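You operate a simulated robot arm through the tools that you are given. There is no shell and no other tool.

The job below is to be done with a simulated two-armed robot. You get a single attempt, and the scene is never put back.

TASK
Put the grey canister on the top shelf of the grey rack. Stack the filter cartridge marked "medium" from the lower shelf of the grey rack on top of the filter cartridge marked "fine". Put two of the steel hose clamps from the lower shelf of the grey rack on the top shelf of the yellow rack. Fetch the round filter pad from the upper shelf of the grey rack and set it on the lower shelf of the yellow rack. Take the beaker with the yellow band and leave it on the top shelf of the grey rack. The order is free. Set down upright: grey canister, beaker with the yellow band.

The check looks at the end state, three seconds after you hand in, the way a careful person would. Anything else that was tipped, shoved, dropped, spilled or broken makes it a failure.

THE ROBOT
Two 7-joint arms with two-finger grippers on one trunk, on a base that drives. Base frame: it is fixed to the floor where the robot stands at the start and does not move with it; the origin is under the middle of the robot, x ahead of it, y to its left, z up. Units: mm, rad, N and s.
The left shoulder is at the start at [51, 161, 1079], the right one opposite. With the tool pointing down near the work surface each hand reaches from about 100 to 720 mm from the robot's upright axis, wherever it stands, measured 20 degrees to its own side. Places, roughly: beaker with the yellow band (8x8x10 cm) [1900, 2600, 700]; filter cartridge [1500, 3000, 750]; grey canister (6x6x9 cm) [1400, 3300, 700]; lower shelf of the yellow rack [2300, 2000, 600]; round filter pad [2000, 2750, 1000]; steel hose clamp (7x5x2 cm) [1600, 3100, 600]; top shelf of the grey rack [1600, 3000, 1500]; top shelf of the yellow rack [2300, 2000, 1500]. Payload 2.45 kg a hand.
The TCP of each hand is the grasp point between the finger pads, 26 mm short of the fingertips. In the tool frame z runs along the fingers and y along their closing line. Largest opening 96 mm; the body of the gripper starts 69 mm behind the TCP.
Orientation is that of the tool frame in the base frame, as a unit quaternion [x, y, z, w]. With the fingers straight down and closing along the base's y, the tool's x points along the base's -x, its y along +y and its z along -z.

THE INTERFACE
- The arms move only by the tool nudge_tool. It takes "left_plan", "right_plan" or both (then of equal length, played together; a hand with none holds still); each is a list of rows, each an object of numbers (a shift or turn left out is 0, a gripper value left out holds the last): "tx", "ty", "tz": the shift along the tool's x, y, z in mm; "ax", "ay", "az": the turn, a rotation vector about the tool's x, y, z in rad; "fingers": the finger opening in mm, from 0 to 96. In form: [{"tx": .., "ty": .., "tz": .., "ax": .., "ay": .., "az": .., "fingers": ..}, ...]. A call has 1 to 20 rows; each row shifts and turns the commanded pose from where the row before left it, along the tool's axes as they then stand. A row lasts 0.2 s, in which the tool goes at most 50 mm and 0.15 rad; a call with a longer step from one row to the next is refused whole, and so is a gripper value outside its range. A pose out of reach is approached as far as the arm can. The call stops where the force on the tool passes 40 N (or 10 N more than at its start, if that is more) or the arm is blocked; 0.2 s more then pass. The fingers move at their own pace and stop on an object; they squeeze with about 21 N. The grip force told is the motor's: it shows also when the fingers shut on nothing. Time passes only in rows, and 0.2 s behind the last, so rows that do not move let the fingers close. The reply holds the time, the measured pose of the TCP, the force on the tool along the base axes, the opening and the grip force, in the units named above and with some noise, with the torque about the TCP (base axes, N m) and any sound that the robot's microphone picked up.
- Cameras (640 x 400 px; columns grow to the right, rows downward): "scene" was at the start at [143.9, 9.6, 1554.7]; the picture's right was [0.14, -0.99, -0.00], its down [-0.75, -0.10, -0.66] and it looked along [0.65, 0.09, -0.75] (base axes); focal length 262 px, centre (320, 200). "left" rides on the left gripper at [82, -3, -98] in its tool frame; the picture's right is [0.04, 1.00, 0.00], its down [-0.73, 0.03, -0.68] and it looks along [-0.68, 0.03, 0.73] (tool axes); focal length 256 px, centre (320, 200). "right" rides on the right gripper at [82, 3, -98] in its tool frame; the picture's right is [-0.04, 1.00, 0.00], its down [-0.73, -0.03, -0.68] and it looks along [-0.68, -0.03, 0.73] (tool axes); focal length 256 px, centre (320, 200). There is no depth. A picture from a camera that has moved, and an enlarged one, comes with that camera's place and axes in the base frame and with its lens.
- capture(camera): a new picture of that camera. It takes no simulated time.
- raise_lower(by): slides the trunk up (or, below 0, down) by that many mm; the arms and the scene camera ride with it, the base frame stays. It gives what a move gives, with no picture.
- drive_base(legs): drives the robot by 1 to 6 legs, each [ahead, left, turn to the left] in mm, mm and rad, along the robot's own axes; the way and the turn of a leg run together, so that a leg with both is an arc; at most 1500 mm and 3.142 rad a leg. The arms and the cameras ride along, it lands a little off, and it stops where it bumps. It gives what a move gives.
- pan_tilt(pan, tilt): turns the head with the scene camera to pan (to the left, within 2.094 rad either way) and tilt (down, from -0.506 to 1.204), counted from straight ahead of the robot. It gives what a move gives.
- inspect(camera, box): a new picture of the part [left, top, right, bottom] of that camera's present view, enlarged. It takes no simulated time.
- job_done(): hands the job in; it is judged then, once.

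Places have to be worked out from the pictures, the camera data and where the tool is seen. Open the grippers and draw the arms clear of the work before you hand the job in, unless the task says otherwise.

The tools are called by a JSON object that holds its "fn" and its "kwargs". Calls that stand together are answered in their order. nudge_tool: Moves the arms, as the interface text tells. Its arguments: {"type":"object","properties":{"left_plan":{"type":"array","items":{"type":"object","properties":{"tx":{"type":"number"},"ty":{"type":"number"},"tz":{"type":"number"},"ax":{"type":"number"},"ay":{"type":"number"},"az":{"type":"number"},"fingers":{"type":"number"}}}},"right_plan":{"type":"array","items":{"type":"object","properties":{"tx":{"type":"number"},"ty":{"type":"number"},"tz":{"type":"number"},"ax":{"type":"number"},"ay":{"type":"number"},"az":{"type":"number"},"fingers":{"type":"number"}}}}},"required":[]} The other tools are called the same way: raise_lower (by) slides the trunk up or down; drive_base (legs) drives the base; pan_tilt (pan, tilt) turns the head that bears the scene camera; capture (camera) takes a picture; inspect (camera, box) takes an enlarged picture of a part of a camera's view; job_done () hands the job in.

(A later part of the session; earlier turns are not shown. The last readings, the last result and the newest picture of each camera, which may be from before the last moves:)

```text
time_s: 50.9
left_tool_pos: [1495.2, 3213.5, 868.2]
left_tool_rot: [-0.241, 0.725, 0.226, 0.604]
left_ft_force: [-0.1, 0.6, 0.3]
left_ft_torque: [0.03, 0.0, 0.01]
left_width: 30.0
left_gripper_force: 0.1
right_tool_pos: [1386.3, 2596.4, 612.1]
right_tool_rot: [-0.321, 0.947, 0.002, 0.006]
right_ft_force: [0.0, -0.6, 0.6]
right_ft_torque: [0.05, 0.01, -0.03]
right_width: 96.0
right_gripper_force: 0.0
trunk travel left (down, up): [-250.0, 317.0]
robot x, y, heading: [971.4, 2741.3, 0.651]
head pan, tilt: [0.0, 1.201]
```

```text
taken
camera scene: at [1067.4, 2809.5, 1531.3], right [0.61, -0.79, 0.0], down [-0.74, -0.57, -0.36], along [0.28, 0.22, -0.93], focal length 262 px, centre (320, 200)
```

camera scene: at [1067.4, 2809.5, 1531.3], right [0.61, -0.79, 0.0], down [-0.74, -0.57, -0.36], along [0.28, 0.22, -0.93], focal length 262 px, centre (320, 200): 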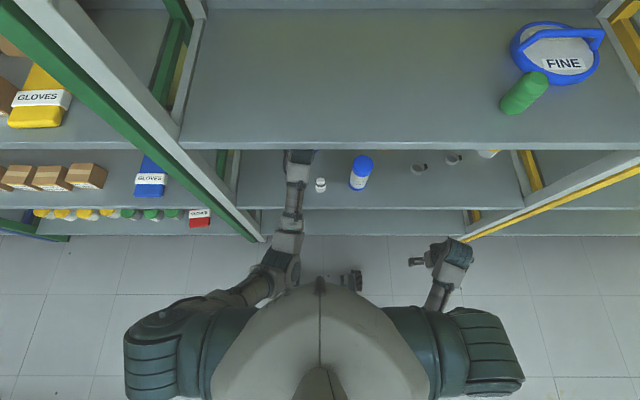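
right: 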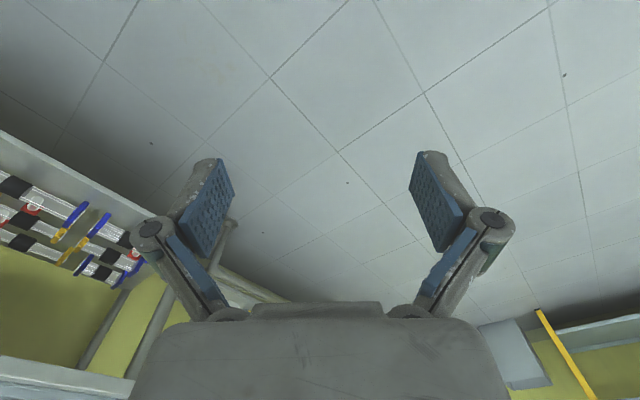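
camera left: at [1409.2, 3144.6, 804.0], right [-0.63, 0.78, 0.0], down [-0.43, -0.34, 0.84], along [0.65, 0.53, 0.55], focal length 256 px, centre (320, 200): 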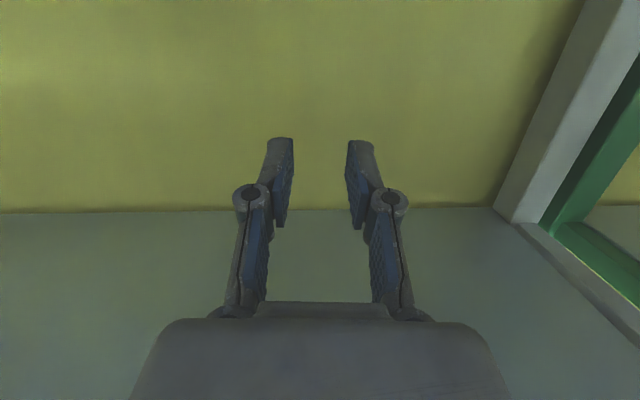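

The left fingers have closed to 30 mm with no force: the cartridge slipped out when the arm swung during that move. I have to find it before moving, so I'll look with every camera.

{"fn": "inspect", "kwargs": {"camera": "scene", "box": [210, 135, 400, 250]}}

{"fn": "capture", "kwargs": {"camera": "right"}}

```text
3.37 times, centred on (305, 192) of scene
camera zoom: at [1067.4, 2809.5, 1531.3], right [0.61, -0.79, 0.0], down [-0.74, -0.57, -0.36], along [0.28, 0.22, -0.93], focal length 884 px, centre (370, 225)
```

zoom: 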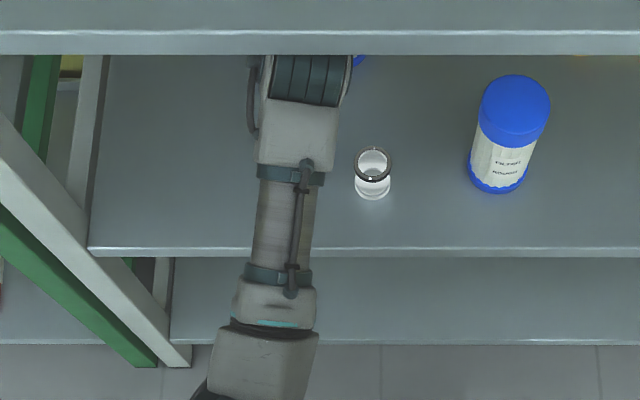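

```text
taken
camera right: at [1318.8, 2546.5, 710.6], right [-0.58, 0.82, 0.0], down [0.59, 0.42, 0.69], along [0.56, 0.4, -0.73], focal length 256 px, centre (320, 200)
```

right: 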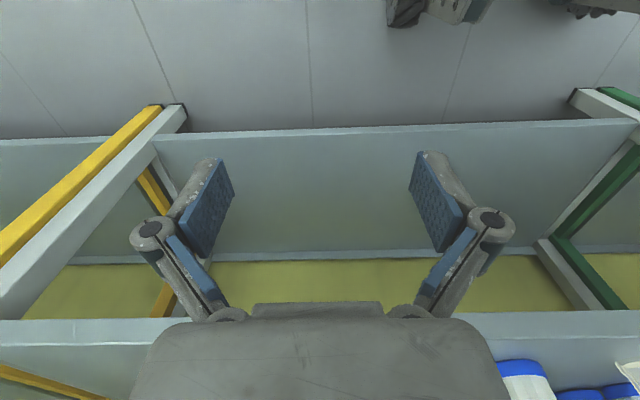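

{"fn": "inspect", "kwargs": {"camera": "right", "box": [480, 330, 640, 400]}}

{"fn": "inspect", "kwargs": {"camera": "scene", "box": [280, 140, 360, 190]}}

```text
4.00 times, centred on (560, 365) of right
camera zoom: at [1318.8, 2546.5, 710.6], right [-0.58, 0.82, 0.0], down [0.59, 0.42, 0.69], along [0.56, 0.4, -0.73], focal length 1024 px, centre (-640, -460)
```

zoom: 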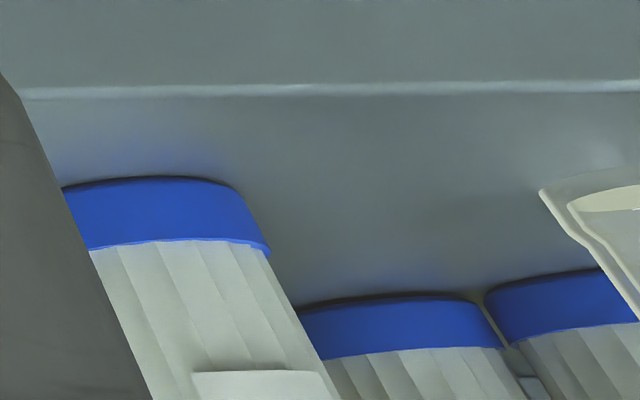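

```text
8.00 times, centred on (320, 165) of scene
camera zoom: at [1067.4, 2809.5, 1531.3], right [0.61, -0.79, 0.0], down [-0.74, -0.57, -0.36], along [0.28, 0.22, -0.93], focal length 2098 px, centre (320, 480)
```

zoom: 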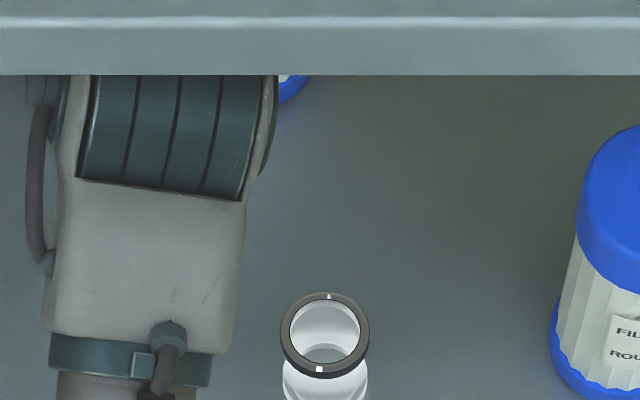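

The zoom from the right camera shows three upright blue bases: ROUGH, FINE, and a third just left of FINE, so MEDIUM appears to have slid down and landed upright. My hand is above all of them, so I'll back straight out with the base and look.

{"fn": "drive_base", "kwargs": {"legs": [[-330, 0, 0]]}}

{"fn": "pan_tilt", "kwargs": {"pan": 0.0, "tilt": 0.75}}

{"fn": "capture", "kwargs": {"camera": "scene"}}

{"fn": "capture", "kwargs": {"camera": "left"}}

```text
time_s: 53.1
left_tool_pos: [1228.6, 3012.1, 872.5]
left_tool_rot: [-0.243, 0.723, 0.227, 0.605]
left_ft_force: [-0.1, -0.4, 0.3]
left_ft_torque: [-0.02, -0.01, 0.0]
left_width: 29.9
left_gripper_force: 0.2
right_tool_pos: [1121.7, 2393.3, 613.7]
right_tool_rot: [-0.323, 0.946, 0.002, 0.006]
right_ft_force: [-0.5, -0.5, 0.4]
right_ft_torque: [0.04, 0.02, 0.01]
right_width: 95.8
right_gripper_force: 0.1
trunk travel left (down, up): [-250.0, 317.0]
robot x, y, heading: [704.2, 2534.7, 0.655]
head pan, tilt: [0.0, 1.201]
```

```text
time_s: 54.0
left_tool_pos: [1226.5, 3012.4, 874.6]
left_tool_rot: [-0.243, 0.722, 0.23, 0.606]
left_ft_force: [0.3, -0.6, -0.7]
left_ft_torque: [-0.02, 0.0, 0.0]
left_width: 29.9
left_gripper_force: 0.1
right_tool_pos: [1120.2, 2390.7, 613.1]
right_tool_rot: [-0.323, 0.946, 0.0, 0.007]
right_ft_force: [-0.5, 0.3, -0.8]
right_ft_torque: [0.02, 0.02, 0.0]
right_width: 96.0
right_gripper_force: 0.0
trunk travel left (down, up): [-250.0, 317.0]
robot x, y, heading: [705.8, 2539.2, 0.661]
head pan, tilt: [0.0, 0.75]
```

```text
taken
camera scene: at [823.2, 2622.0, 1562.9], right [0.61, -0.79, 0.0], down [-0.54, -0.42, -0.73], along [0.58, 0.45, -0.68], focal length 262 px, centre (320, 200)
```

scene: 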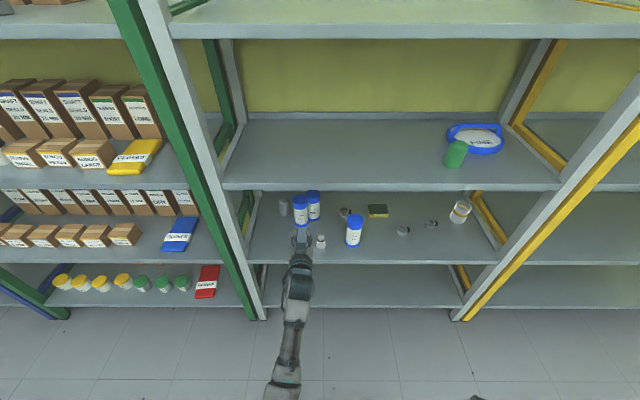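

```text
taken
camera left: at [1142.0, 2942.3, 808.5], right [-0.63, 0.77, 0.0], down [-0.43, -0.35, 0.83], along [0.64, 0.53, 0.55], focal length 256 px, centre (320, 200)
```

left: 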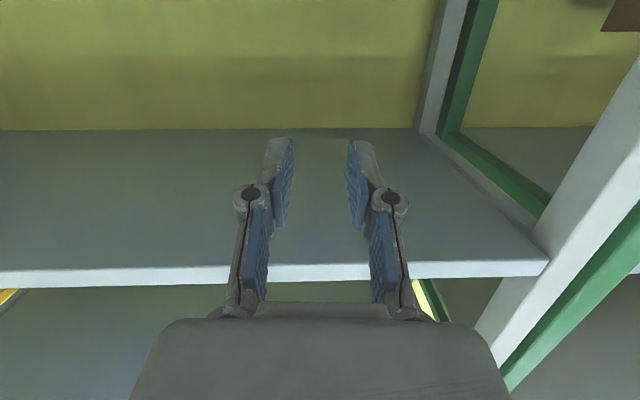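

MEDIUM is standing upright next to FINE; I'll zoom in on it and its neighbours.

{"fn": "inspect", "kwargs": {"camera": "scene", "box": [265, 180, 375, 255]}}

{"fn": "inspect", "kwargs": {"camera": "scene", "box": [225, 170, 345, 270]}}

```text
5.33 times, centred on (320, 218) of scene
camera zoom: at [823.2, 2622.0, 1562.9], right [0.61, -0.79, 0.0], down [-0.54, -0.42, -0.73], along [0.58, 0.45, -0.68], focal length 1399 px, centre (320, 107)
```

zoom: 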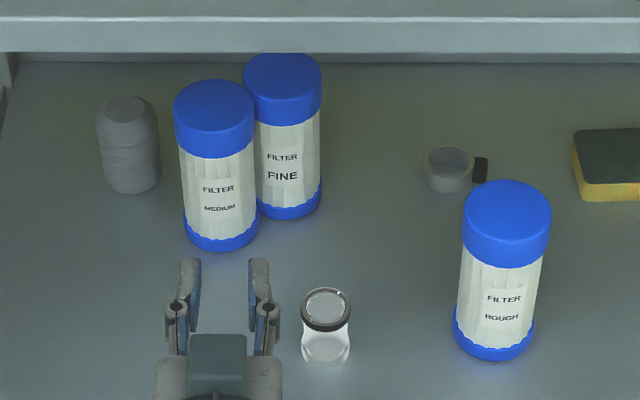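

```text
4.00 times, centred on (285, 220) of scene
camera zoom: at [823.2, 2622.0, 1562.9], right [0.61, -0.79, 0.0], down [-0.54, -0.42, -0.73], along [0.58, 0.45, -0.68], focal length 1049 px, centre (460, 120)
```

zoom: 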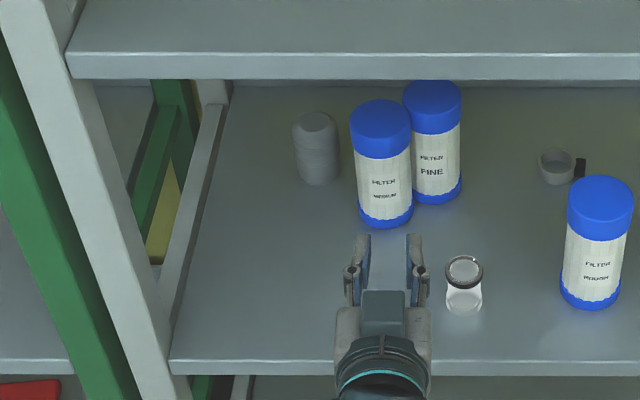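

MEDIUM landed upright touching FINE, at about (n 3096, l 1671), with FINE at about (3134, 1615); nothing else moved. The slip came from the arm being nearly fully stretched (700 mm), so next time I'll work from closer. I'll bring the hand back to a relaxed spot and check its posture.

{"fn": "nudge_tool", "kwargs": {"left_plan": [{"tz": -33, "tx": 5.6, "ty": 18, "fingers": 96}, {"tz": -33, "tx": 5.6, "ty": 18}, {"tz": -33, "tx": 5.6, "ty": 18}, {"tz": -33, "tx": 5.6, "ty": 18}, {"tz": -33, "tx": 5.6, "ty": 18}, {"tz": -33, "tx": 5.6, "ty": 18}, {}]}}

{"fn": "pan_tilt", "kwargs": {"pan": 0.0, "tilt": 1.2}}

{"fn": "capture", "kwargs": {"camera": "scene"}}

```text
time_s: 55.6
left_tool_pos: [1000.7, 2969.6, 875.7]
left_tool_rot: [-0.243, 0.722, 0.228, 0.606]
left_ft_force: [-0.1, 0.4, -0.1]
left_ft_torque: [0.0, -0.01, 0.02]
left_width: 95.8
left_gripper_force: 0.2
right_tool_pos: [1119.9, 2393.5, 612.7]
right_tool_rot: [-0.323, 0.946, 0.001, 0.007]
right_ft_force: [-0.4, 0.3, 0.6]
right_ft_torque: [-0.02, -0.01, -0.04]
right_width: 96.0
right_gripper_force: 0.1
trunk travel left (down, up): [-250.0, 317.0]
robot x, y, heading: [704.5, 2536.8, 0.659]
head pan, tilt: [0.0, 0.75]
```

```text
time_s: 56.5
left_tool_pos: [1000.9, 2969.9, 875.8]
left_tool_rot: [-0.242, 0.723, 0.227, 0.606]
left_ft_force: [-0.2, 0.4, 0.3]
left_ft_torque: [-0.02, 0.0, -0.01]
left_width: 96.0
left_gripper_force: 0.1
right_tool_pos: [1120.7, 2391.4, 613.2]
right_tool_rot: [-0.323, 0.946, 0.001, 0.007]
right_ft_force: [0.8, 0.2, 0.4]
right_ft_torque: [0.02, -0.02, 0.01]
right_width: 95.8
right_gripper_force: 0.1
trunk travel left (down, up): [-250.0, 317.0]
robot x, y, heading: [702.9, 2534.7, 0.658]
head pan, tilt: [0.0, 1.201]
```

```text
taken
camera scene: at [800.1, 2605.4, 1531.4], right [0.61, -0.79, 0.0], down [-0.74, -0.57, -0.36], along [0.29, 0.22, -0.93], focal length 262 px, centre (320, 200)
```

scene: 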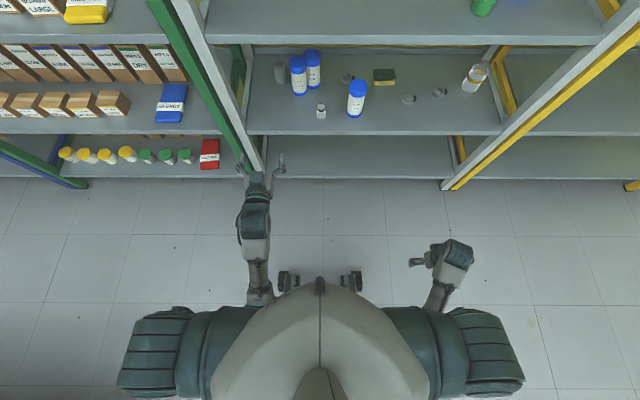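

The left hand is relaxed again at (n 2601, l 1748). Because FINE touches MEDIUM on its right-rear side, I'll approach with the tool yawed 30° to the right so the right finger avoids FINE. First I'll lower the trunk 100 mm for a shorter reach, then set the yaw in free space.

{"fn": "raise_lower", "kwargs": {"by": -100}}

{"fn": "nudge_tool", "kwargs": {"left_plan": [{"ax": 0.03, "ay": 0.009, "az": -0.033}, {"ax": 0.129, "az": 0.022}, {"ax": 0.129, "az": 0.022}, {"ax": 0.129, "az": 0.022}, {"ax": 0.129, "az": 0.022}, {}]}}

```text
time_s: 57.8
left_tool_pos: [1003.5, 2968.8, 776.9]
left_tool_rot: [-0.242, 0.722, 0.227, 0.607]
left_ft_force: [0.5, -1.3, 0.6]
left_ft_torque: [-0.02, 0.02, -0.03]
left_width: 95.9
left_gripper_force: 0.0
right_tool_pos: [1120.9, 2392.1, 514.2]
right_tool_rot: [-0.323, 0.946, 0.002, 0.007]
right_ft_force: [-0.1, -0.2, -0.2]
right_ft_torque: [0.0, 0.01, 0.02]
right_width: 96.1
right_gripper_force: 0.1
trunk travel left (down, up): [-150.0, 417.0]
robot x, y, heading: [703.7, 2535.9, 0.656]
head pan, tilt: [0.0, 1.201]
```

```text
time_s: 59.2
left_tool_pos: [1001.7, 2969.2, 775.5]
left_tool_rot: [-0.051, 0.762, 0.039, 0.644]
left_ft_force: [-0.4, 0.2, 0.6]
left_ft_torque: [0.03, 0.0, 0.01]
left_width: 96.1
left_gripper_force: 0.0
right_tool_pos: [1120.5, 2392.1, 513.7]
right_tool_rot: [-0.323, 0.946, 0.002, 0.007]
right_ft_force: [-1.2, -0.2, -0.7]
right_ft_torque: [0.02, -0.01, 0.02]
right_width: 95.9
right_gripper_force: 0.0
trunk travel left (down, up): [-150.0, 417.0]
robot x, y, heading: [705.3, 2531.9, 0.653]
head pan, tilt: [0.0, 1.201]
```

The yaw is set exactly as intended. I'll lower the hand to z≈706, then drive to the pre-grasp spot with the base (ahead 385, right 24).

{"fn": "nudge_tool", "kwargs": {"left_plan": [{"tx": 34.2, "tz": 5.9}, {"tx": 34.2, "tz": 5.9}, {}]}}

{"fn": "drive_base", "kwargs": {"legs": [[200, -24, 0], [180, 0, 0]]}}

{"fn": "capture", "kwargs": {"camera": "left"}}

{"fn": "capture", "kwargs": {"camera": "scene"}}

```text
time_s: 60.0
left_tool_pos: [1002.3, 2970.5, 703.4]
left_tool_rot: [-0.051, 0.762, 0.039, 0.644]
left_ft_force: [0.4, -0.1, 0.2]
left_ft_torque: [-0.01, -0.02, 0.0]
left_width: 96.1
left_gripper_force: 0.0
right_tool_pos: [1119.8, 2392.8, 513.9]
right_tool_rot: [-0.323, 0.946, 0.001, 0.007]
right_ft_force: [0.8, -0.4, 1.2]
right_ft_torque: [0.05, 0.01, 0.01]
right_width: 96.2
right_gripper_force: 0.0
trunk travel left (down, up): [-150.0, 417.0]
robot x, y, heading: [705.5, 2535.5, 0.657]
head pan, tilt: [0.0, 1.201]
```

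```text
time_s: 62.8
left_tool_pos: [1311.6, 3180.2, 706.3]
left_tool_rot: [-0.053, 0.763, 0.039, 0.643]
left_ft_force: [0.0, 0.2, -0.2]
left_ft_torque: [-0.01, 0.03, -0.04]
left_width: 96.4
left_gripper_force: 0.1
right_tool_pos: [1431.5, 2605.9, 514.9]
right_tool_rot: [-0.324, 0.946, 0.002, 0.01]
right_ft_force: [-0.2, -0.8, -0.3]
right_ft_torque: [-0.03, 0.0, -0.03]
right_width: 96.1
right_gripper_force: 0.1
trunk travel left (down, up): [-150.0, 417.0]
robot x, y, heading: [1015.8, 2744.9, 0.669]
head pan, tilt: [0.0, 1.201]
stopped in leg 2: the force on the tool passed its limit at 49 N (the readings are from after the stop); the commanded pose is now the measured one
```

```text
taken
camera left: at [1202.1, 3161.6, 642.2], right [-0.14, 0.99, -0.05], down [-0.55, -0.03, 0.84], along [0.83, 0.14, 0.54], focal length 256 px, centre (320, 200)
```

left: 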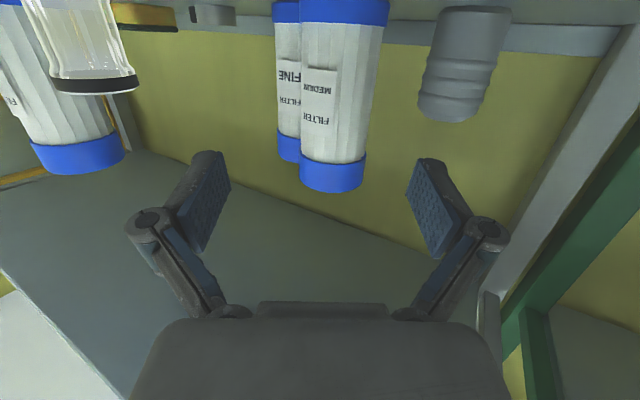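

```text
taken
camera scene: at [1184.0, 2875.2, 1422.0], right [0.61, -0.79, 0.0], down [-0.74, -0.57, -0.36], along [0.28, 0.22, -0.93], focal length 262 px, centre (320, 200)
```

scene: 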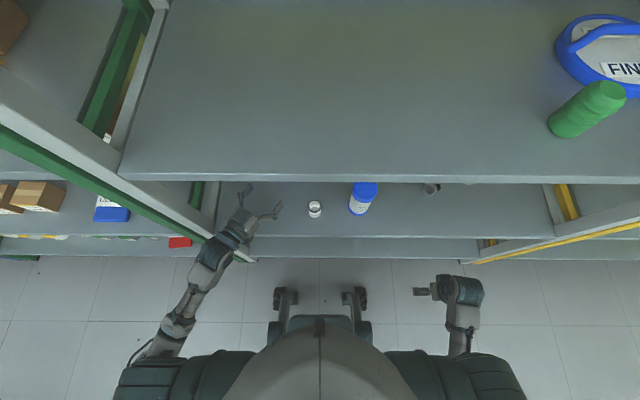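

The drive stopped on a force spike, so the left wrist may have touched the rack's left post. I'll zoom in there before moving again.

{"fn": "inspect", "kwargs": {"camera": "scene", "box": [120, 160, 320, 320]}}

{"fn": "inspect", "kwargs": {"camera": "scene", "box": [380, 230, 540, 370]}}

```text
2.50 times, centred on (220, 240) of scene
camera zoom: at [1184.0, 2875.2, 1422.0], right [0.61, -0.79, 0.0], down [-0.74, -0.57, -0.36], along [0.28, 0.22, -0.93], focal length 656 px, centre (570, 100)
```

zoom: 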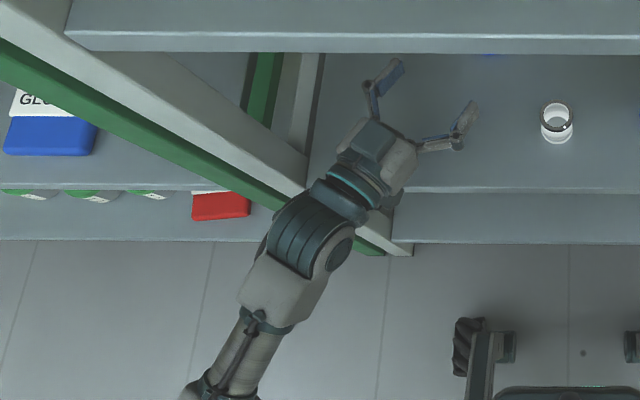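

```text
2.86 times, centred on (460, 300) of scene
camera zoom: at [1184.0, 2875.2, 1422.0], right [0.61, -0.79, 0.0], down [-0.74, -0.57, -0.36], along [0.28, 0.22, -0.93], focal length 749 px, centre (-80, -86)
```

zoom: 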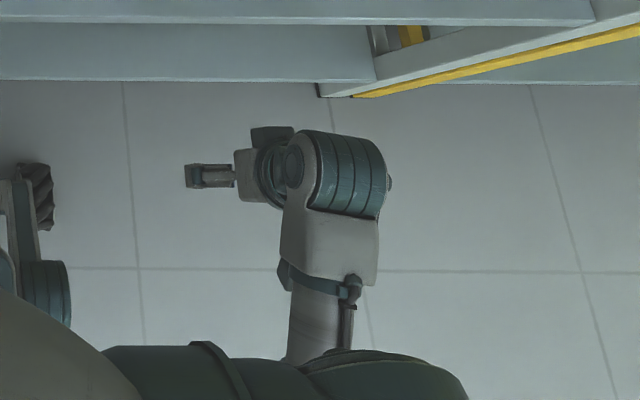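

The wrist drum touched the front post while passing beside it. I'll back away, shift right and straighten the heading, so the wrist passes well inside the post.

{"fn": "drive_base", "kwargs": {"legs": [[-70, 0, 0], [0, -36, -0.012]]}}

{"fn": "capture", "kwargs": {"camera": "left"}}

{"fn": "capture", "kwargs": {"camera": "scene"}}

```text
time_s: 64.3
left_tool_pos: [1270.8, 3117.2, 701.7]
left_tool_rot: [-0.051, 0.761, 0.03, 0.646]
left_ft_force: [-1.3, 0.9, -0.8]
left_ft_torque: [0.01, -0.06, -0.07]
left_width: 95.8
left_gripper_force: 0.0
right_tool_pos: [1386.2, 2538.6, 520.9]
right_tool_rot: [-0.319, 0.948, -0.005, 0.013]
right_ft_force: [0.4, 0.8, -0.1]
right_ft_torque: [-0.07, -0.03, 0.01]
right_width: 96.2
right_gripper_force: 0.1
trunk travel left (down, up): [-150.0, 417.0]
robot x, y, heading: [978.0, 2678.7, 0.649]
head pan, tilt: [0.0, 1.201]
```

```text
taken
camera left: at [1162.2, 3100.4, 638.1], right [-0.13, 0.99, -0.06], down [-0.55, -0.02, 0.83], along [0.82, 0.14, 0.55], focal length 256 px, centre (320, 200)
```

left: 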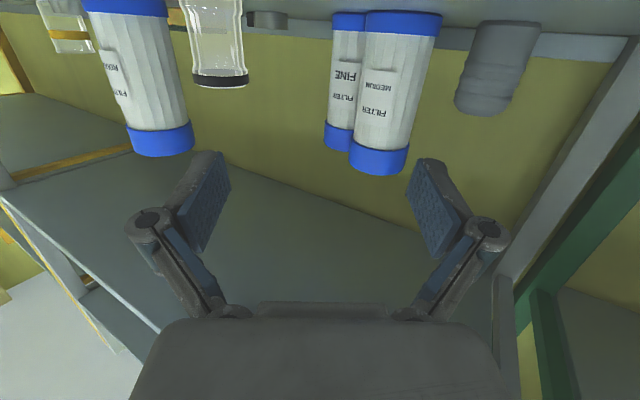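

```text
taken
camera scene: at [1139.1, 2815.5, 1422.0], right [0.6, -0.8, 0.01], down [-0.74, -0.57, -0.36], along [0.29, 0.21, -0.93], focal length 262 px, centre (320, 200)
```

scene: 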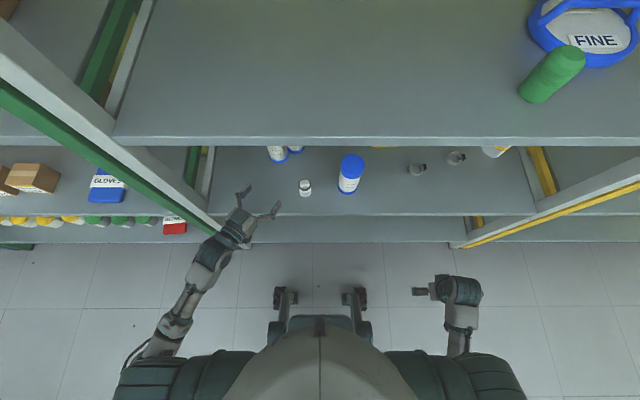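

The wrist now clears the post and the elbow is outboard again. MEDIUM reads (≈3098, 1673) and FINE (≈3138, 1617). I'll drive 85 mm further in, which keeps the hand short of MEDIUM.

{"fn": "drive_base", "kwargs": {"legs": [[85, 0, 0]]}}

{"fn": "capture", "kwargs": {"camera": "left"}}

```text
time_s: 65.5
left_tool_pos: [1339.4, 3149.8, 707.4]
left_tool_rot: [-0.048, 0.763, 0.03, 0.643]
left_ft_force: [-0.5, -0.4, -0.2]
left_ft_torque: [0.01, 0.02, 0.05]
left_width: 95.9
left_gripper_force: 0.0
right_tool_pos: [1454.2, 2575.1, 516.9]
right_tool_rot: [-0.317, 0.948, 0.003, 0.012]
right_ft_force: [0.0, 0.4, -0.4]
right_ft_torque: [0.07, 0.04, 0.02]
right_width: 96.1
right_gripper_force: 0.1
trunk travel left (down, up): [-150.0, 417.0]
robot x, y, heading: [1042.2, 2727.0, 0.648]
head pan, tilt: [0.0, 1.201]
stopped in leg 1: the force on the tool passed its limit at 70 N (the readings are from after the stop); the commanded pose is now the measured one
```

```text
taken
camera left: at [1231.1, 3133.0, 643.8], right [-0.12, 0.99, -0.06], down [-0.54, -0.02, 0.84], along [0.83, 0.13, 0.54], focal length 256 px, centre (320, 200)
```

left: 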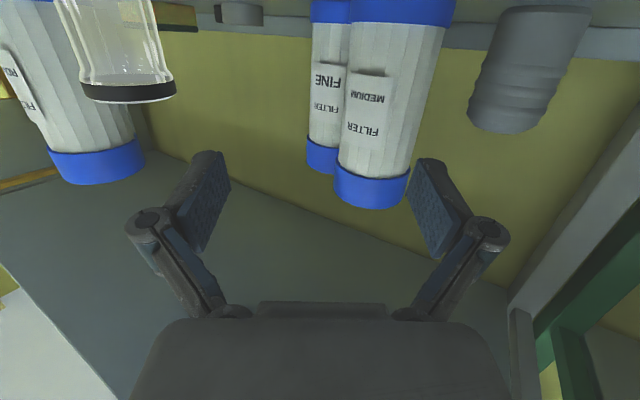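

{"fn": "capture", "kwargs": {"camera": "scene"}}

{"fn": "inspect", "kwargs": {"camera": "scene", "box": [120, 160, 320, 320]}}

{"fn": "capture", "kwargs": {"camera": "right"}}

```text
taken
camera scene: at [1217.6, 2845.4, 1421.6], right [0.6, -0.8, 0.0], down [-0.75, -0.56, -0.36], along [0.28, 0.22, -0.93], focal length 262 px, centre (320, 200)
```

scene: 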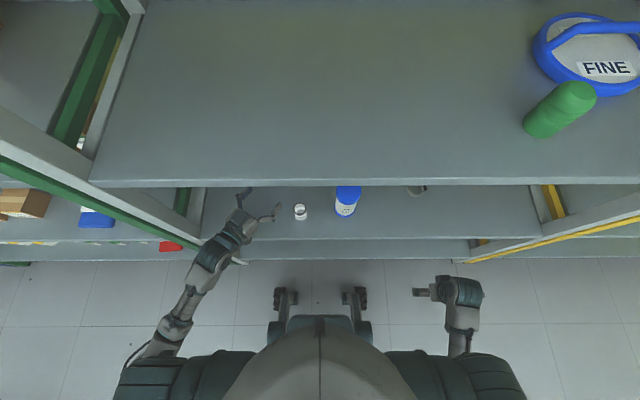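

```text
2.50 times, centred on (220, 240) of scene
camera zoom: at [1217.6, 2845.4, 1421.6], right [0.6, -0.8, 0.0], down [-0.75, -0.56, -0.36], along [0.28, 0.22, -0.93], focal length 656 px, centre (570, 100)
```

zoom: 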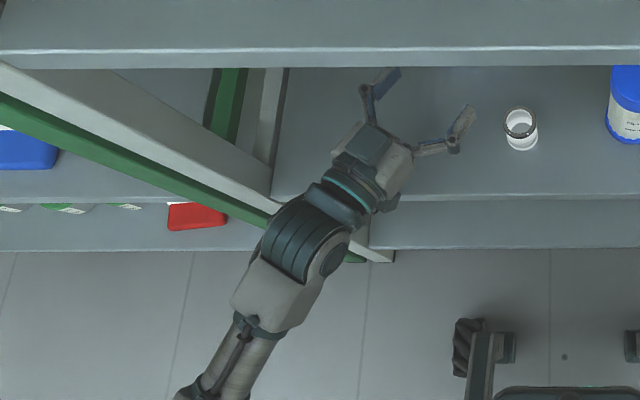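

```text
taken
camera right: at [1385.3, 2526.7, 614.8], right [-0.57, 0.82, 0.0], down [0.59, 0.41, 0.7], along [0.57, 0.4, -0.72], focal length 256 px, centre (320, 200)
```

right: 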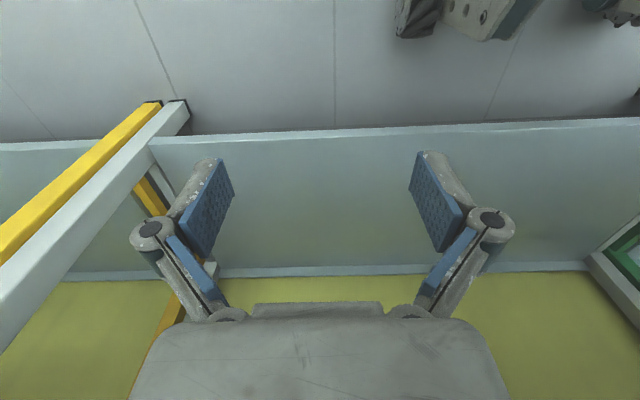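

{"fn": "inspect", "kwargs": {"camera": "scene", "box": [170, 205, 260, 275]}}

{"fn": "pan_tilt", "kwargs": {"pan": 0.75, "tilt": 1.1}}

{"fn": "capture", "kwargs": {"camera": "scene"}}

```text
5.71 times, centred on (215, 240) of scene
camera zoom: at [1217.6, 2845.4, 1421.6], right [0.6, -0.8, 0.0], down [-0.75, -0.56, -0.36], along [0.28, 0.22, -0.93], focal length 1499 px, centre (920, -29)
```

zoom: 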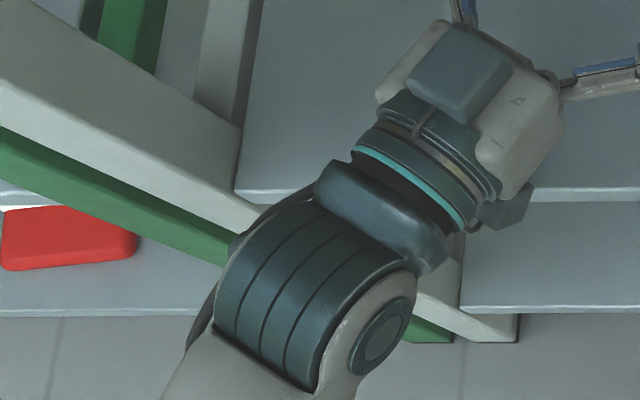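

```text
time_s: 66.5
left_tool_pos: [1334.0, 3154.6, 706.8]
left_tool_rot: [-0.05, 0.763, 0.028, 0.644]
left_ft_force: [0.4, 0.1, 0.3]
left_ft_torque: [-0.04, 0.01, 0.0]
left_width: 95.8
left_gripper_force: 0.1
right_tool_pos: [1450.9, 2580.7, 520.3]
right_tool_rot: [-0.318, 0.948, 0.0, 0.015]
right_ft_force: [0.2, -0.2, 0.1]
right_ft_torque: [0.02, 0.0, 0.04]
right_width: 95.9
right_gripper_force: 0.1
trunk travel left (down, up): [-150.0, 417.0]
robot x, y, heading: [1047.2, 2726.3, 0.65]
head pan, tilt: [0.75, 1.1]
```

```text
taken
camera scene: at [1178.2, 2880.0, 1427.9], right [0.98, -0.17, 0.0], down [-0.15, -0.88, -0.45], along [0.08, 0.45, -0.89], focal length 262 px, centre (320, 200)
```

scene: 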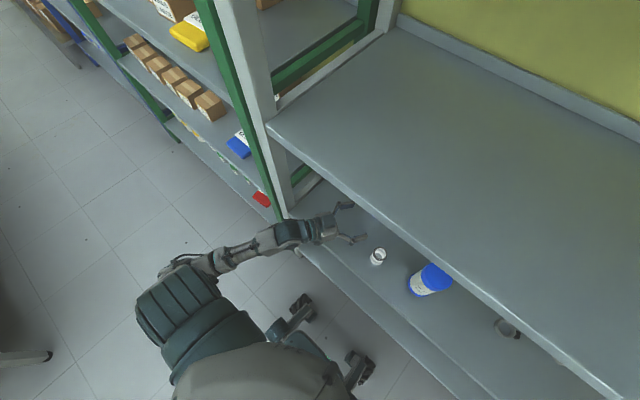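

{"fn": "inspect", "kwargs": {"camera": "scene", "box": [200, 160, 400, 310]}}

{"fn": "inspect", "kwargs": {"camera": "scene", "box": [130, 230, 390, 400]}}

```text
2.67 times, centred on (300, 235) of scene
camera zoom: at [1178.2, 2880.0, 1427.9], right [0.98, -0.17, 0.0], down [-0.15, -0.88, -0.45], along [0.08, 0.45, -0.89], focal length 699 px, centre (373, 107)
```

zoom: 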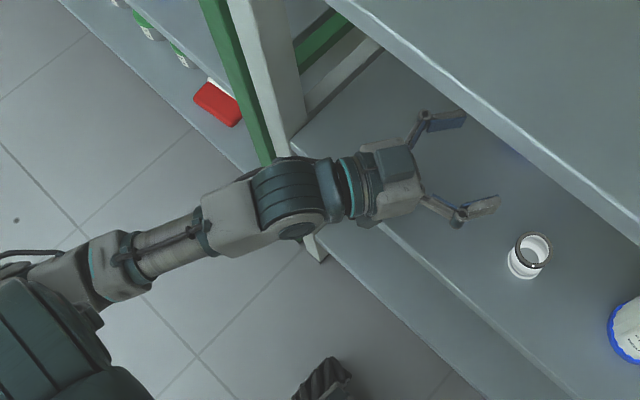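

```text
2.35 times, centred on (260, 315) of scene
camera zoom: at [1178.2, 2880.0, 1427.9], right [0.98, -0.17, 0.0], down [-0.15, -0.88, -0.45], along [0.08, 0.45, -0.89], focal length 617 px, centre (461, -71)
```

zoom: 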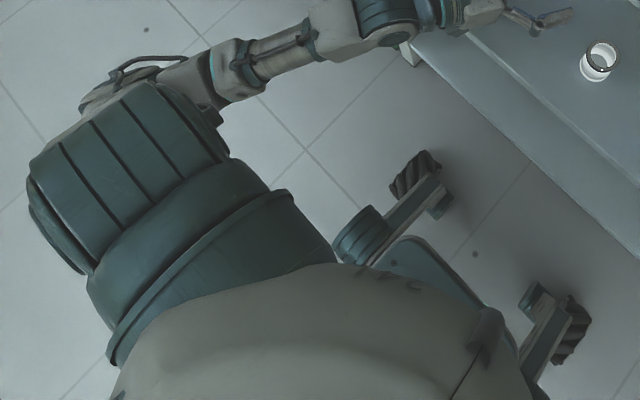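

Nothing visible is touching the post: the drum looks about 60 mm clear. The readings also wobble between calls, so I'll take them again at rest to see whether anything is still loaded.

{"fn": "pan_tilt", "kwargs": {"pan": 0.4, "tilt": 1.2}}

{"fn": "nudge_tool", "kwargs": {"left_plan": [{}, {}, {}]}}

{"fn": "capture", "kwargs": {"camera": "scene"}}

```text
time_s: 67.4
left_tool_pos: [1335.3, 3153.7, 707.2]
left_tool_rot: [-0.051, 0.763, 0.029, 0.644]
left_ft_force: [-0.7, 0.3, 0.5]
left_ft_torque: [-0.01, 0.0, 0.0]
left_width: 95.9
left_gripper_force: 0.2
right_tool_pos: [1450.7, 2579.3, 519.2]
right_tool_rot: [-0.317, 0.948, 0.0, 0.015]
right_ft_force: [-1.0, 0.3, 0.2]
right_ft_torque: [0.0, 0.02, -0.01]
right_width: 95.9
right_gripper_force: 0.0
trunk travel left (down, up): [-150.0, 417.0]
robot x, y, heading: [1045.6, 2728.6, 0.648]
head pan, tilt: [0.4, 1.201]
```

```text
time_s: 68.2
left_tool_pos: [1336.3, 3153.7, 706.7]
left_tool_rot: [-0.05, 0.763, 0.029, 0.644]
left_ft_force: [0.4, -0.4, -0.3]
left_ft_torque: [0.01, 0.01, -0.01]
left_width: 96.1
left_gripper_force: 0.1
right_tool_pos: [1451.5, 2580.1, 519.5]
right_tool_rot: [-0.318, 0.948, 0.0, 0.014]
right_ft_force: [-0.7, 0.0, -0.5]
right_ft_torque: [-0.02, 0.0, 0.0]
right_width: 96.0
right_gripper_force: 0.0
trunk travel left (down, up): [-150.0, 417.0]
robot x, y, heading: [1043.0, 2724.1, 0.645]
head pan, tilt: [0.4, 1.201]
```

```text
taken
camera scene: at [1195.3, 2866.1, 1421.9], right [0.87, -0.5, 0.0], down [-0.47, -0.81, -0.36], along [0.18, 0.31, -0.93], focal length 262 px, centre (320, 200)
```

scene: 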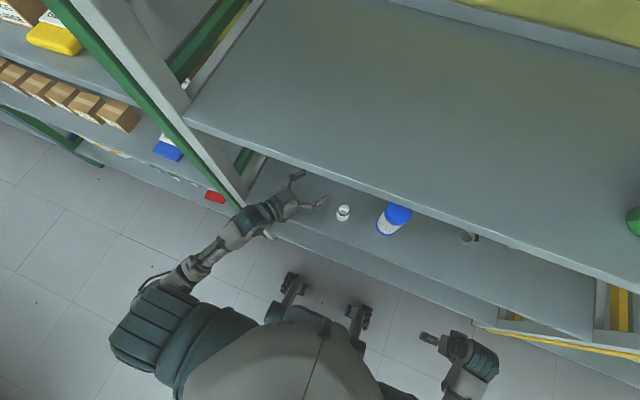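

Everything is steady and unloaded. I'll take a fresh left-wrist view to place MEDIUM relative to the hand before the final approach.

{"fn": "capture", "kwargs": {"camera": "left"}}

```text
taken
camera left: at [1227.2, 3137.4, 642.7], right [-0.12, 0.99, -0.06], down [-0.55, -0.02, 0.84], along [0.83, 0.13, 0.54], focal length 256 px, centre (320, 200)
```

left: 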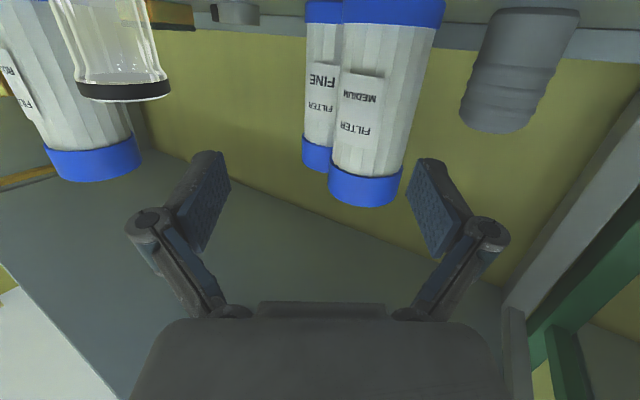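

In the tool frame MEDIUM lies about 116 mm ahead and 51 mm left. I'll go first to a lined-up point (40 ahead, 45 left), then check again.

{"fn": "nudge_tool", "kwargs": {"left_plan": [{"tz": 13.2, "tx": -2.5, "ty": 15}, {"tz": 13.2, "tx": -2.5, "ty": 15}, {"tz": 13.2, "tx": -2.5, "ty": 15}, {}]}}

{"fn": "capture", "kwargs": {"camera": "left"}}

```text
time_s: 68.5
left_tool_pos: [1337.5, 3158.2, 706.6]
left_tool_rot: [-0.054, 0.765, 0.023, 0.642]
left_ft_force: [-13.4, -5.3, 8.9]
left_ft_torque: [-0.51, 2.22, 0.49]
left_width: 95.9
left_gripper_force: 0.1
right_tool_pos: [1450.6, 2579.7, 518.9]
right_tool_rot: [-0.318, 0.948, 0.0, 0.014]
right_ft_force: [0.4, 0.3, 0.2]
right_ft_torque: [-0.01, 0.06, -0.01]
right_width: 96.1
right_gripper_force: 0.0
trunk travel left (down, up): [-150.0, 417.0]
robot x, y, heading: [1044.6, 2727.3, 0.652]
head pan, tilt: [0.4, 1.201]
stopped in row 1 (left hand): the force on the tool passed its limit at 56 N (the readings are from after the stop); the commanded pose is now the measured one
```

```text
taken
camera left: at [1229.3, 3141.0, 643.0], right [-0.12, 0.99, -0.07], down [-0.54, 0.0, 0.84], along [0.83, 0.14, 0.54], focal length 256 px, centre (320, 200)
```

left: 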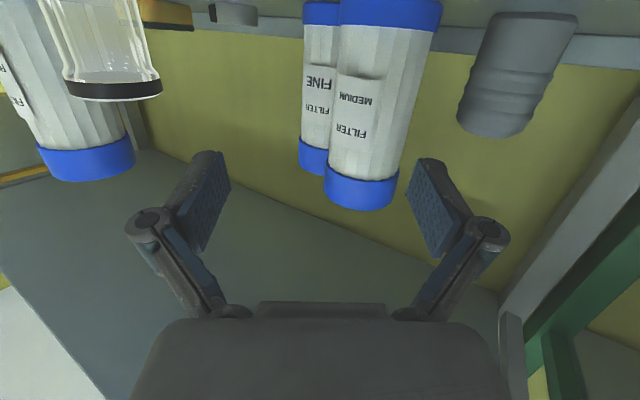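

Now it's clear. The force and torque put the contact about 90 mm below and 100 mm behind the TCP, exactly at the shelf's front edge. The wrist camera body hanging under the hand is hitting the shelf, so I'll back off and up, and level the hand's roll.

{"fn": "nudge_tool", "kwargs": {"left_plan": [{"tx": -18, "ty": -5.9, "tz": -11.9}, {"tx": -24.6, "ty": -0.9, "tz": -4.4, "az": 0.0347}, {}]}}

{"fn": "drive_base", "kwargs": {"legs": [[-120, 0, 0.005]]}}

```text
time_s: 69.3
left_tool_pos: [1330.8, 3152.1, 751.8]
left_tool_rot: [-0.039, 0.765, 0.035, 0.642]
left_ft_force: [0.1, -1.3, -0.5]
left_ft_torque: [-0.01, 0.0, 0.01]
left_width: 95.9
left_gripper_force: 0.0
right_tool_pos: [1450.6, 2579.3, 520.3]
right_tool_rot: [-0.319, 0.948, 0.0, 0.015]
right_ft_force: [0.1, 0.0, 0.6]
right_ft_torque: [-0.02, 0.0, -0.02]
right_width: 95.9
right_gripper_force: 0.0
trunk travel left (down, up): [-150.0, 417.0]
robot x, y, heading: [1045.4, 2725.5, 0.647]
head pan, tilt: [0.4, 1.201]
```

```text
time_s: 70.6
left_tool_pos: [1232.5, 3079.3, 751.9]
left_tool_rot: [-0.041, 0.765, 0.036, 0.642]
left_ft_force: [-0.8, -0.4, 0.8]
left_ft_torque: [0.0, -0.01, 0.05]
left_width: 95.9
left_gripper_force: 0.0
right_tool_pos: [1355.4, 2508.8, 521.0]
right_tool_rot: [-0.32, 0.947, 0.0, 0.015]
right_ft_force: [-0.2, -0.1, 0.2]
right_ft_torque: [0.02, 0.0, 0.01]
right_width: 95.8
right_gripper_force: 0.2
trunk travel left (down, up): [-150.0, 417.0]
robot x, y, heading: [951.1, 2652.6, 0.653]
head pan, tilt: [0.4, 1.201]
```

I'll back off a bit more for free space, then test rolling the left hand 180° so the camera body sits on top.

{"fn": "drive_base", "kwargs": {"legs": [[-200, 0, 0]]}}

{"fn": "nudge_tool", "kwargs": {"left_plan": [{"az": 0.15}, {"az": 0.15}, {"az": 0.15}, {"az": 0.15}, {"az": 0.15}, {"az": 0.15}, {"az": 0.15}, {"az": 0.15}, {"az": 0.15}, {"az": 0.15}, {"az": 0.0708}, {}]}}

{"fn": "pan_tilt", "kwargs": {"pan": 0.2, "tilt": 1.2}}

{"fn": "capture", "kwargs": {"camera": "scene"}}

```text
time_s: 72.2
left_tool_pos: [1072.6, 2957.3, 753.7]
left_tool_rot: [-0.042, 0.764, 0.038, 0.643]
left_ft_force: [0.3, -0.5, -0.1]
left_ft_torque: [0.0, 0.02, -0.01]
left_width: 95.8
left_gripper_force: 0.0
right_tool_pos: [1197.2, 2387.1, 521.8]
right_tool_rot: [-0.322, 0.947, 0.001, 0.015]
right_ft_force: [-0.3, 0.1, 0.0]
right_ft_torque: [-0.02, 0.0, 0.0]
right_width: 95.9
right_gripper_force: 0.0
trunk travel left (down, up): [-150.0, 417.0]
robot x, y, heading: [790.8, 2529.6, 0.659]
head pan, tilt: [0.4, 1.201]
```

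```text
time_s: 74.8
left_tool_pos: [1072.1, 2958.6, 754.5]
left_tool_rot: [0.512, 0.569, 0.481, 0.427]
left_ft_force: [0.2, -0.1, 0.2]
left_ft_torque: [0.0, -0.05, -0.02]
left_width: 95.8
left_gripper_force: 0.0
right_tool_pos: [1196.9, 2388.7, 521.9]
right_tool_rot: [-0.323, 0.946, -0.001, 0.016]
right_ft_force: [0.1, 0.5, 0.3]
right_ft_torque: [0.04, 0.0, 0.02]
right_width: 96.1
right_gripper_force: 0.0
trunk travel left (down, up): [-150.0, 417.0]
robot x, y, heading: [792.6, 2528.4, 0.653]
head pan, tilt: [0.4, 1.201]
```

```text
time_s: 75.5
left_tool_pos: [1071.7, 2958.4, 754.9]
left_tool_rot: [0.51, 0.57, 0.481, 0.428]
left_ft_force: [-0.1, 0.1, 0.3]
left_ft_torque: [0.01, 0.0, 0.01]
left_width: 96.0
left_gripper_force: 0.1
right_tool_pos: [1197.5, 2387.4, 521.9]
right_tool_rot: [-0.322, 0.946, 0.0, 0.016]
right_ft_force: [-0.2, 0.3, -0.3]
right_ft_torque: [0.03, 0.0, 0.0]
right_width: 96.1
right_gripper_force: 0.0
trunk travel left (down, up): [-150.0, 417.0]
robot x, y, heading: [792.2, 2532.7, 0.65]
head pan, tilt: [0.201, 1.201]
```

```text
taken
camera scene: at [949.3, 2667.6, 1421.9], right [0.76, -0.65, 0.0], down [-0.61, -0.71, -0.36], along [0.24, 0.27, -0.93], focal length 262 px, centre (320, 200)
```

scene: 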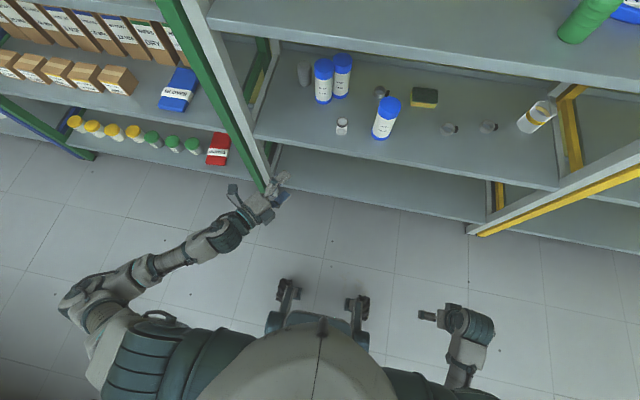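

The quarter turn worked. I'll zoom in on the hand, which now shows the camera bracket sideways.

{"fn": "inspect", "kwargs": {"camera": "scene", "box": [190, 160, 310, 260]}}

{"fn": "nudge_tool", "kwargs": {"left_plan": [{"az": 0.15}, {"az": 0.15}, {"az": 0.15}, {"az": 0.15}, {"az": 0.15}, {"az": 0.15}, {"az": 0.15}, {"az": 0.15}, {"az": 0.15}, {"az": 0.15}, {"az": 0.0708}, {}]}}

{"fn": "capture", "kwargs": {"camera": "scene"}}

{"fn": "capture", "kwargs": {"camera": "left"}}

```text
4.00 times, centred on (250, 210) of scene
camera zoom: at [949.3, 2667.6, 1421.9], right [0.76, -0.65, 0.0], down [-0.61, -0.71, -0.36], along [0.24, 0.27, -0.93], focal length 1049 px, centre (600, 160)
```

zoom: 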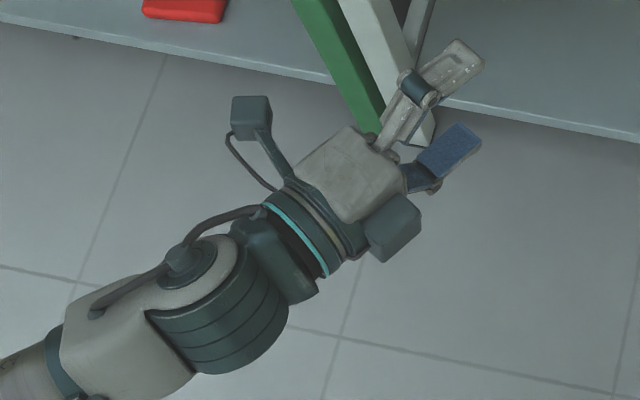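

```text
time_s: 78.1
left_tool_pos: [1072.7, 2957.9, 753.9]
left_tool_rot: [0.764, 0.042, 0.643, -0.038]
left_ft_force: [-0.4, 0.3, 0.1]
left_ft_torque: [-0.01, 0.01, -0.02]
left_width: 95.7
left_gripper_force: 0.1
right_tool_pos: [1196.3, 2387.1, 522.5]
right_tool_rot: [-0.322, 0.947, 0.0, 0.016]
right_ft_force: [-0.2, -0.1, -0.3]
right_ft_torque: [0.02, 0.03, 0.03]
right_width: 96.1
right_gripper_force: 0.1
trunk travel left (down, up): [-150.0, 417.0]
robot x, y, heading: [791.7, 2528.5, 0.652]
head pan, tilt: [0.201, 1.201]
```

```text
taken
camera scene: at [949.4, 2667.7, 1421.9], right [0.76, -0.65, 0.0], down [-0.61, -0.71, -0.36], along [0.24, 0.27, -0.93], focal length 262 px, centre (320, 200)
```

scene: 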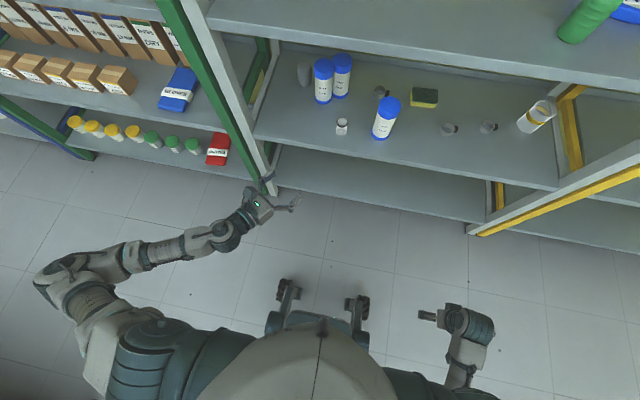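

```text
taken
camera left: at [989.8, 2951.7, 849.9], right [0.12, -0.99, 0.04], down [-0.79, -0.12, -0.61], along [0.61, 0.04, -0.79], focal length 256 px, centre (320, 200)
```

left: 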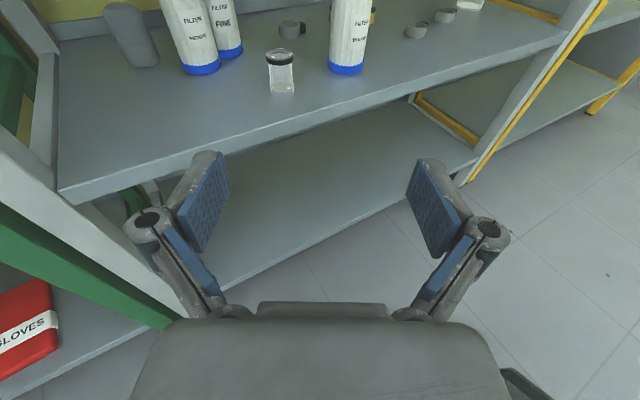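

The 180° roll works: the camera is on top, the picture is upright, and nothing hangs below the hand. I'll lower the hand to z≈690 and drive in so it stops short of MEDIUM.

{"fn": "nudge_tool", "kwargs": {"left_plan": [{"tx": -32, "tz": 5.5}, {"tx": -31, "tz": 5.5}, {}]}}

{"fn": "drive_base", "kwargs": {"legs": [[250, 0, 0]]}}

{"fn": "capture", "kwargs": {"camera": "left"}}

{"fn": "capture", "kwargs": {"camera": "scene"}}

```text
time_s: 78.9
left_tool_pos: [1072.3, 2959.4, 688.6]
left_tool_rot: [0.764, 0.041, 0.643, -0.036]
left_ft_force: [-0.2, 0.3, 0.1]
left_ft_torque: [-0.01, -0.01, 0.02]
left_width: 96.1
left_gripper_force: 0.0
right_tool_pos: [1197.6, 2387.6, 522.5]
right_tool_rot: [-0.322, 0.946, 0.0, 0.017]
right_ft_force: [0.1, 0.4, 0.0]
right_ft_torque: [-0.02, 0.0, 0.01]
right_width: 96.2
right_gripper_force: 0.1
trunk travel left (down, up): [-150.0, 417.0]
robot x, y, heading: [791.5, 2530.4, 0.658]
head pan, tilt: [0.201, 1.201]
```

```text
time_s: 80.7
left_tool_pos: [1274.6, 3114.1, 689.5]
left_tool_rot: [0.764, 0.043, 0.642, -0.037]
left_ft_force: [0.3, 0.6, -0.6]
left_ft_torque: [0.0, -0.01, 0.0]
left_width: 96.1
left_gripper_force: 0.1
right_tool_pos: [1400.0, 2544.0, 522.3]
right_tool_rot: [-0.322, 0.947, 0.0, 0.016]
right_ft_force: [0.1, -0.2, 0.0]
right_ft_torque: [0.0, 0.0, -0.02]
right_width: 95.9
right_gripper_force: 0.1
trunk travel left (down, up): [-150.0, 417.0]
robot x, y, heading: [991.5, 2689.4, 0.659]
head pan, tilt: [0.201, 1.201]
```

```text
taken
camera left: at [1193.4, 3108.3, 785.1], right [0.12, -0.99, 0.04], down [-0.79, -0.12, -0.61], along [0.61, 0.04, -0.79], focal length 256 px, centre (320, 200)
```

left: 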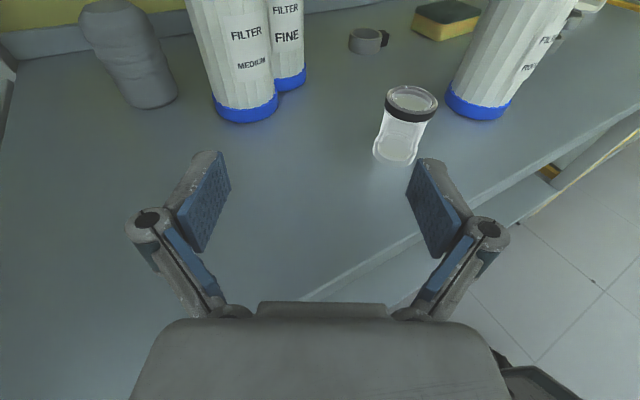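

```text
taken
camera scene: at [1152.3, 2824.3, 1421.7], right [0.76, -0.65, 0.0], down [-0.61, -0.71, -0.36], along [0.23, 0.27, -0.93], focal length 262 px, centre (320, 200)
```

scene: 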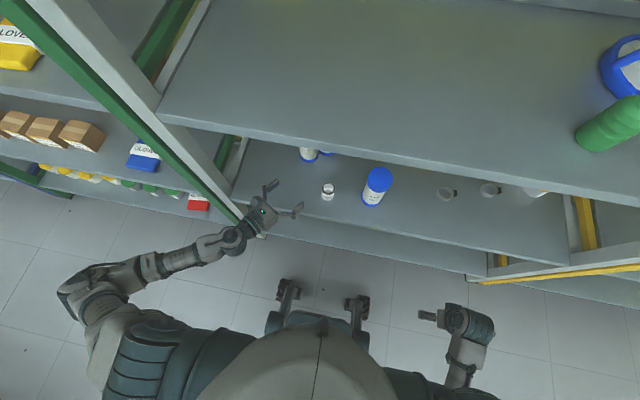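

A clear view now. From the tool, MEDIUM is about 171 ahead and 72 left, FINE 232 and 44, the canister 187 and 175, and the jar 105 ahead and 70 right. Driving 105 mm straight in moves the hand past the jar and lines it up in front of MEDIUM.

{"fn": "drive_base", "kwargs": {"legs": [[105, 0, -0.004]]}}

{"fn": "capture", "kwargs": {"camera": "left"}}

```text
time_s: 81.9
left_tool_pos: [1358.6, 3176.2, 688.3]
left_tool_rot: [0.764, 0.04, 0.643, -0.035]
left_ft_force: [1.1, -0.2, 0.6]
left_ft_torque: [0.0, 0.01, 0.0]
left_width: 96.2
left_gripper_force: 0.1
right_tool_pos: [1481.5, 2604.3, 522.8]
right_tool_rot: [-0.319, 0.947, 0.0, 0.016]
right_ft_force: [0.3, 0.7, -0.2]
right_ft_torque: [-0.01, 0.01, -0.04]
right_width: 96.2
right_gripper_force: 0.0
trunk travel left (down, up): [-150.0, 417.0]
robot x, y, heading: [1077.9, 2750.6, 0.65]
head pan, tilt: [0.201, 1.201]
```

```text
taken
camera left: at [1277.5, 3170.5, 785.8], right [0.11, -0.99, 0.04], down [-0.79, -0.11, -0.61], along [0.61, 0.04, -0.79], focal length 256 px, centre (320, 200)
```

left: 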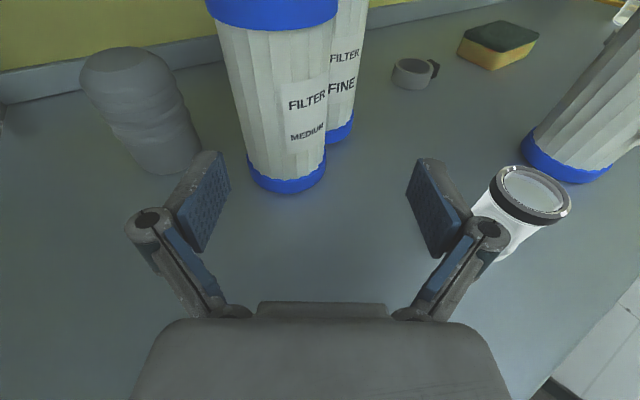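

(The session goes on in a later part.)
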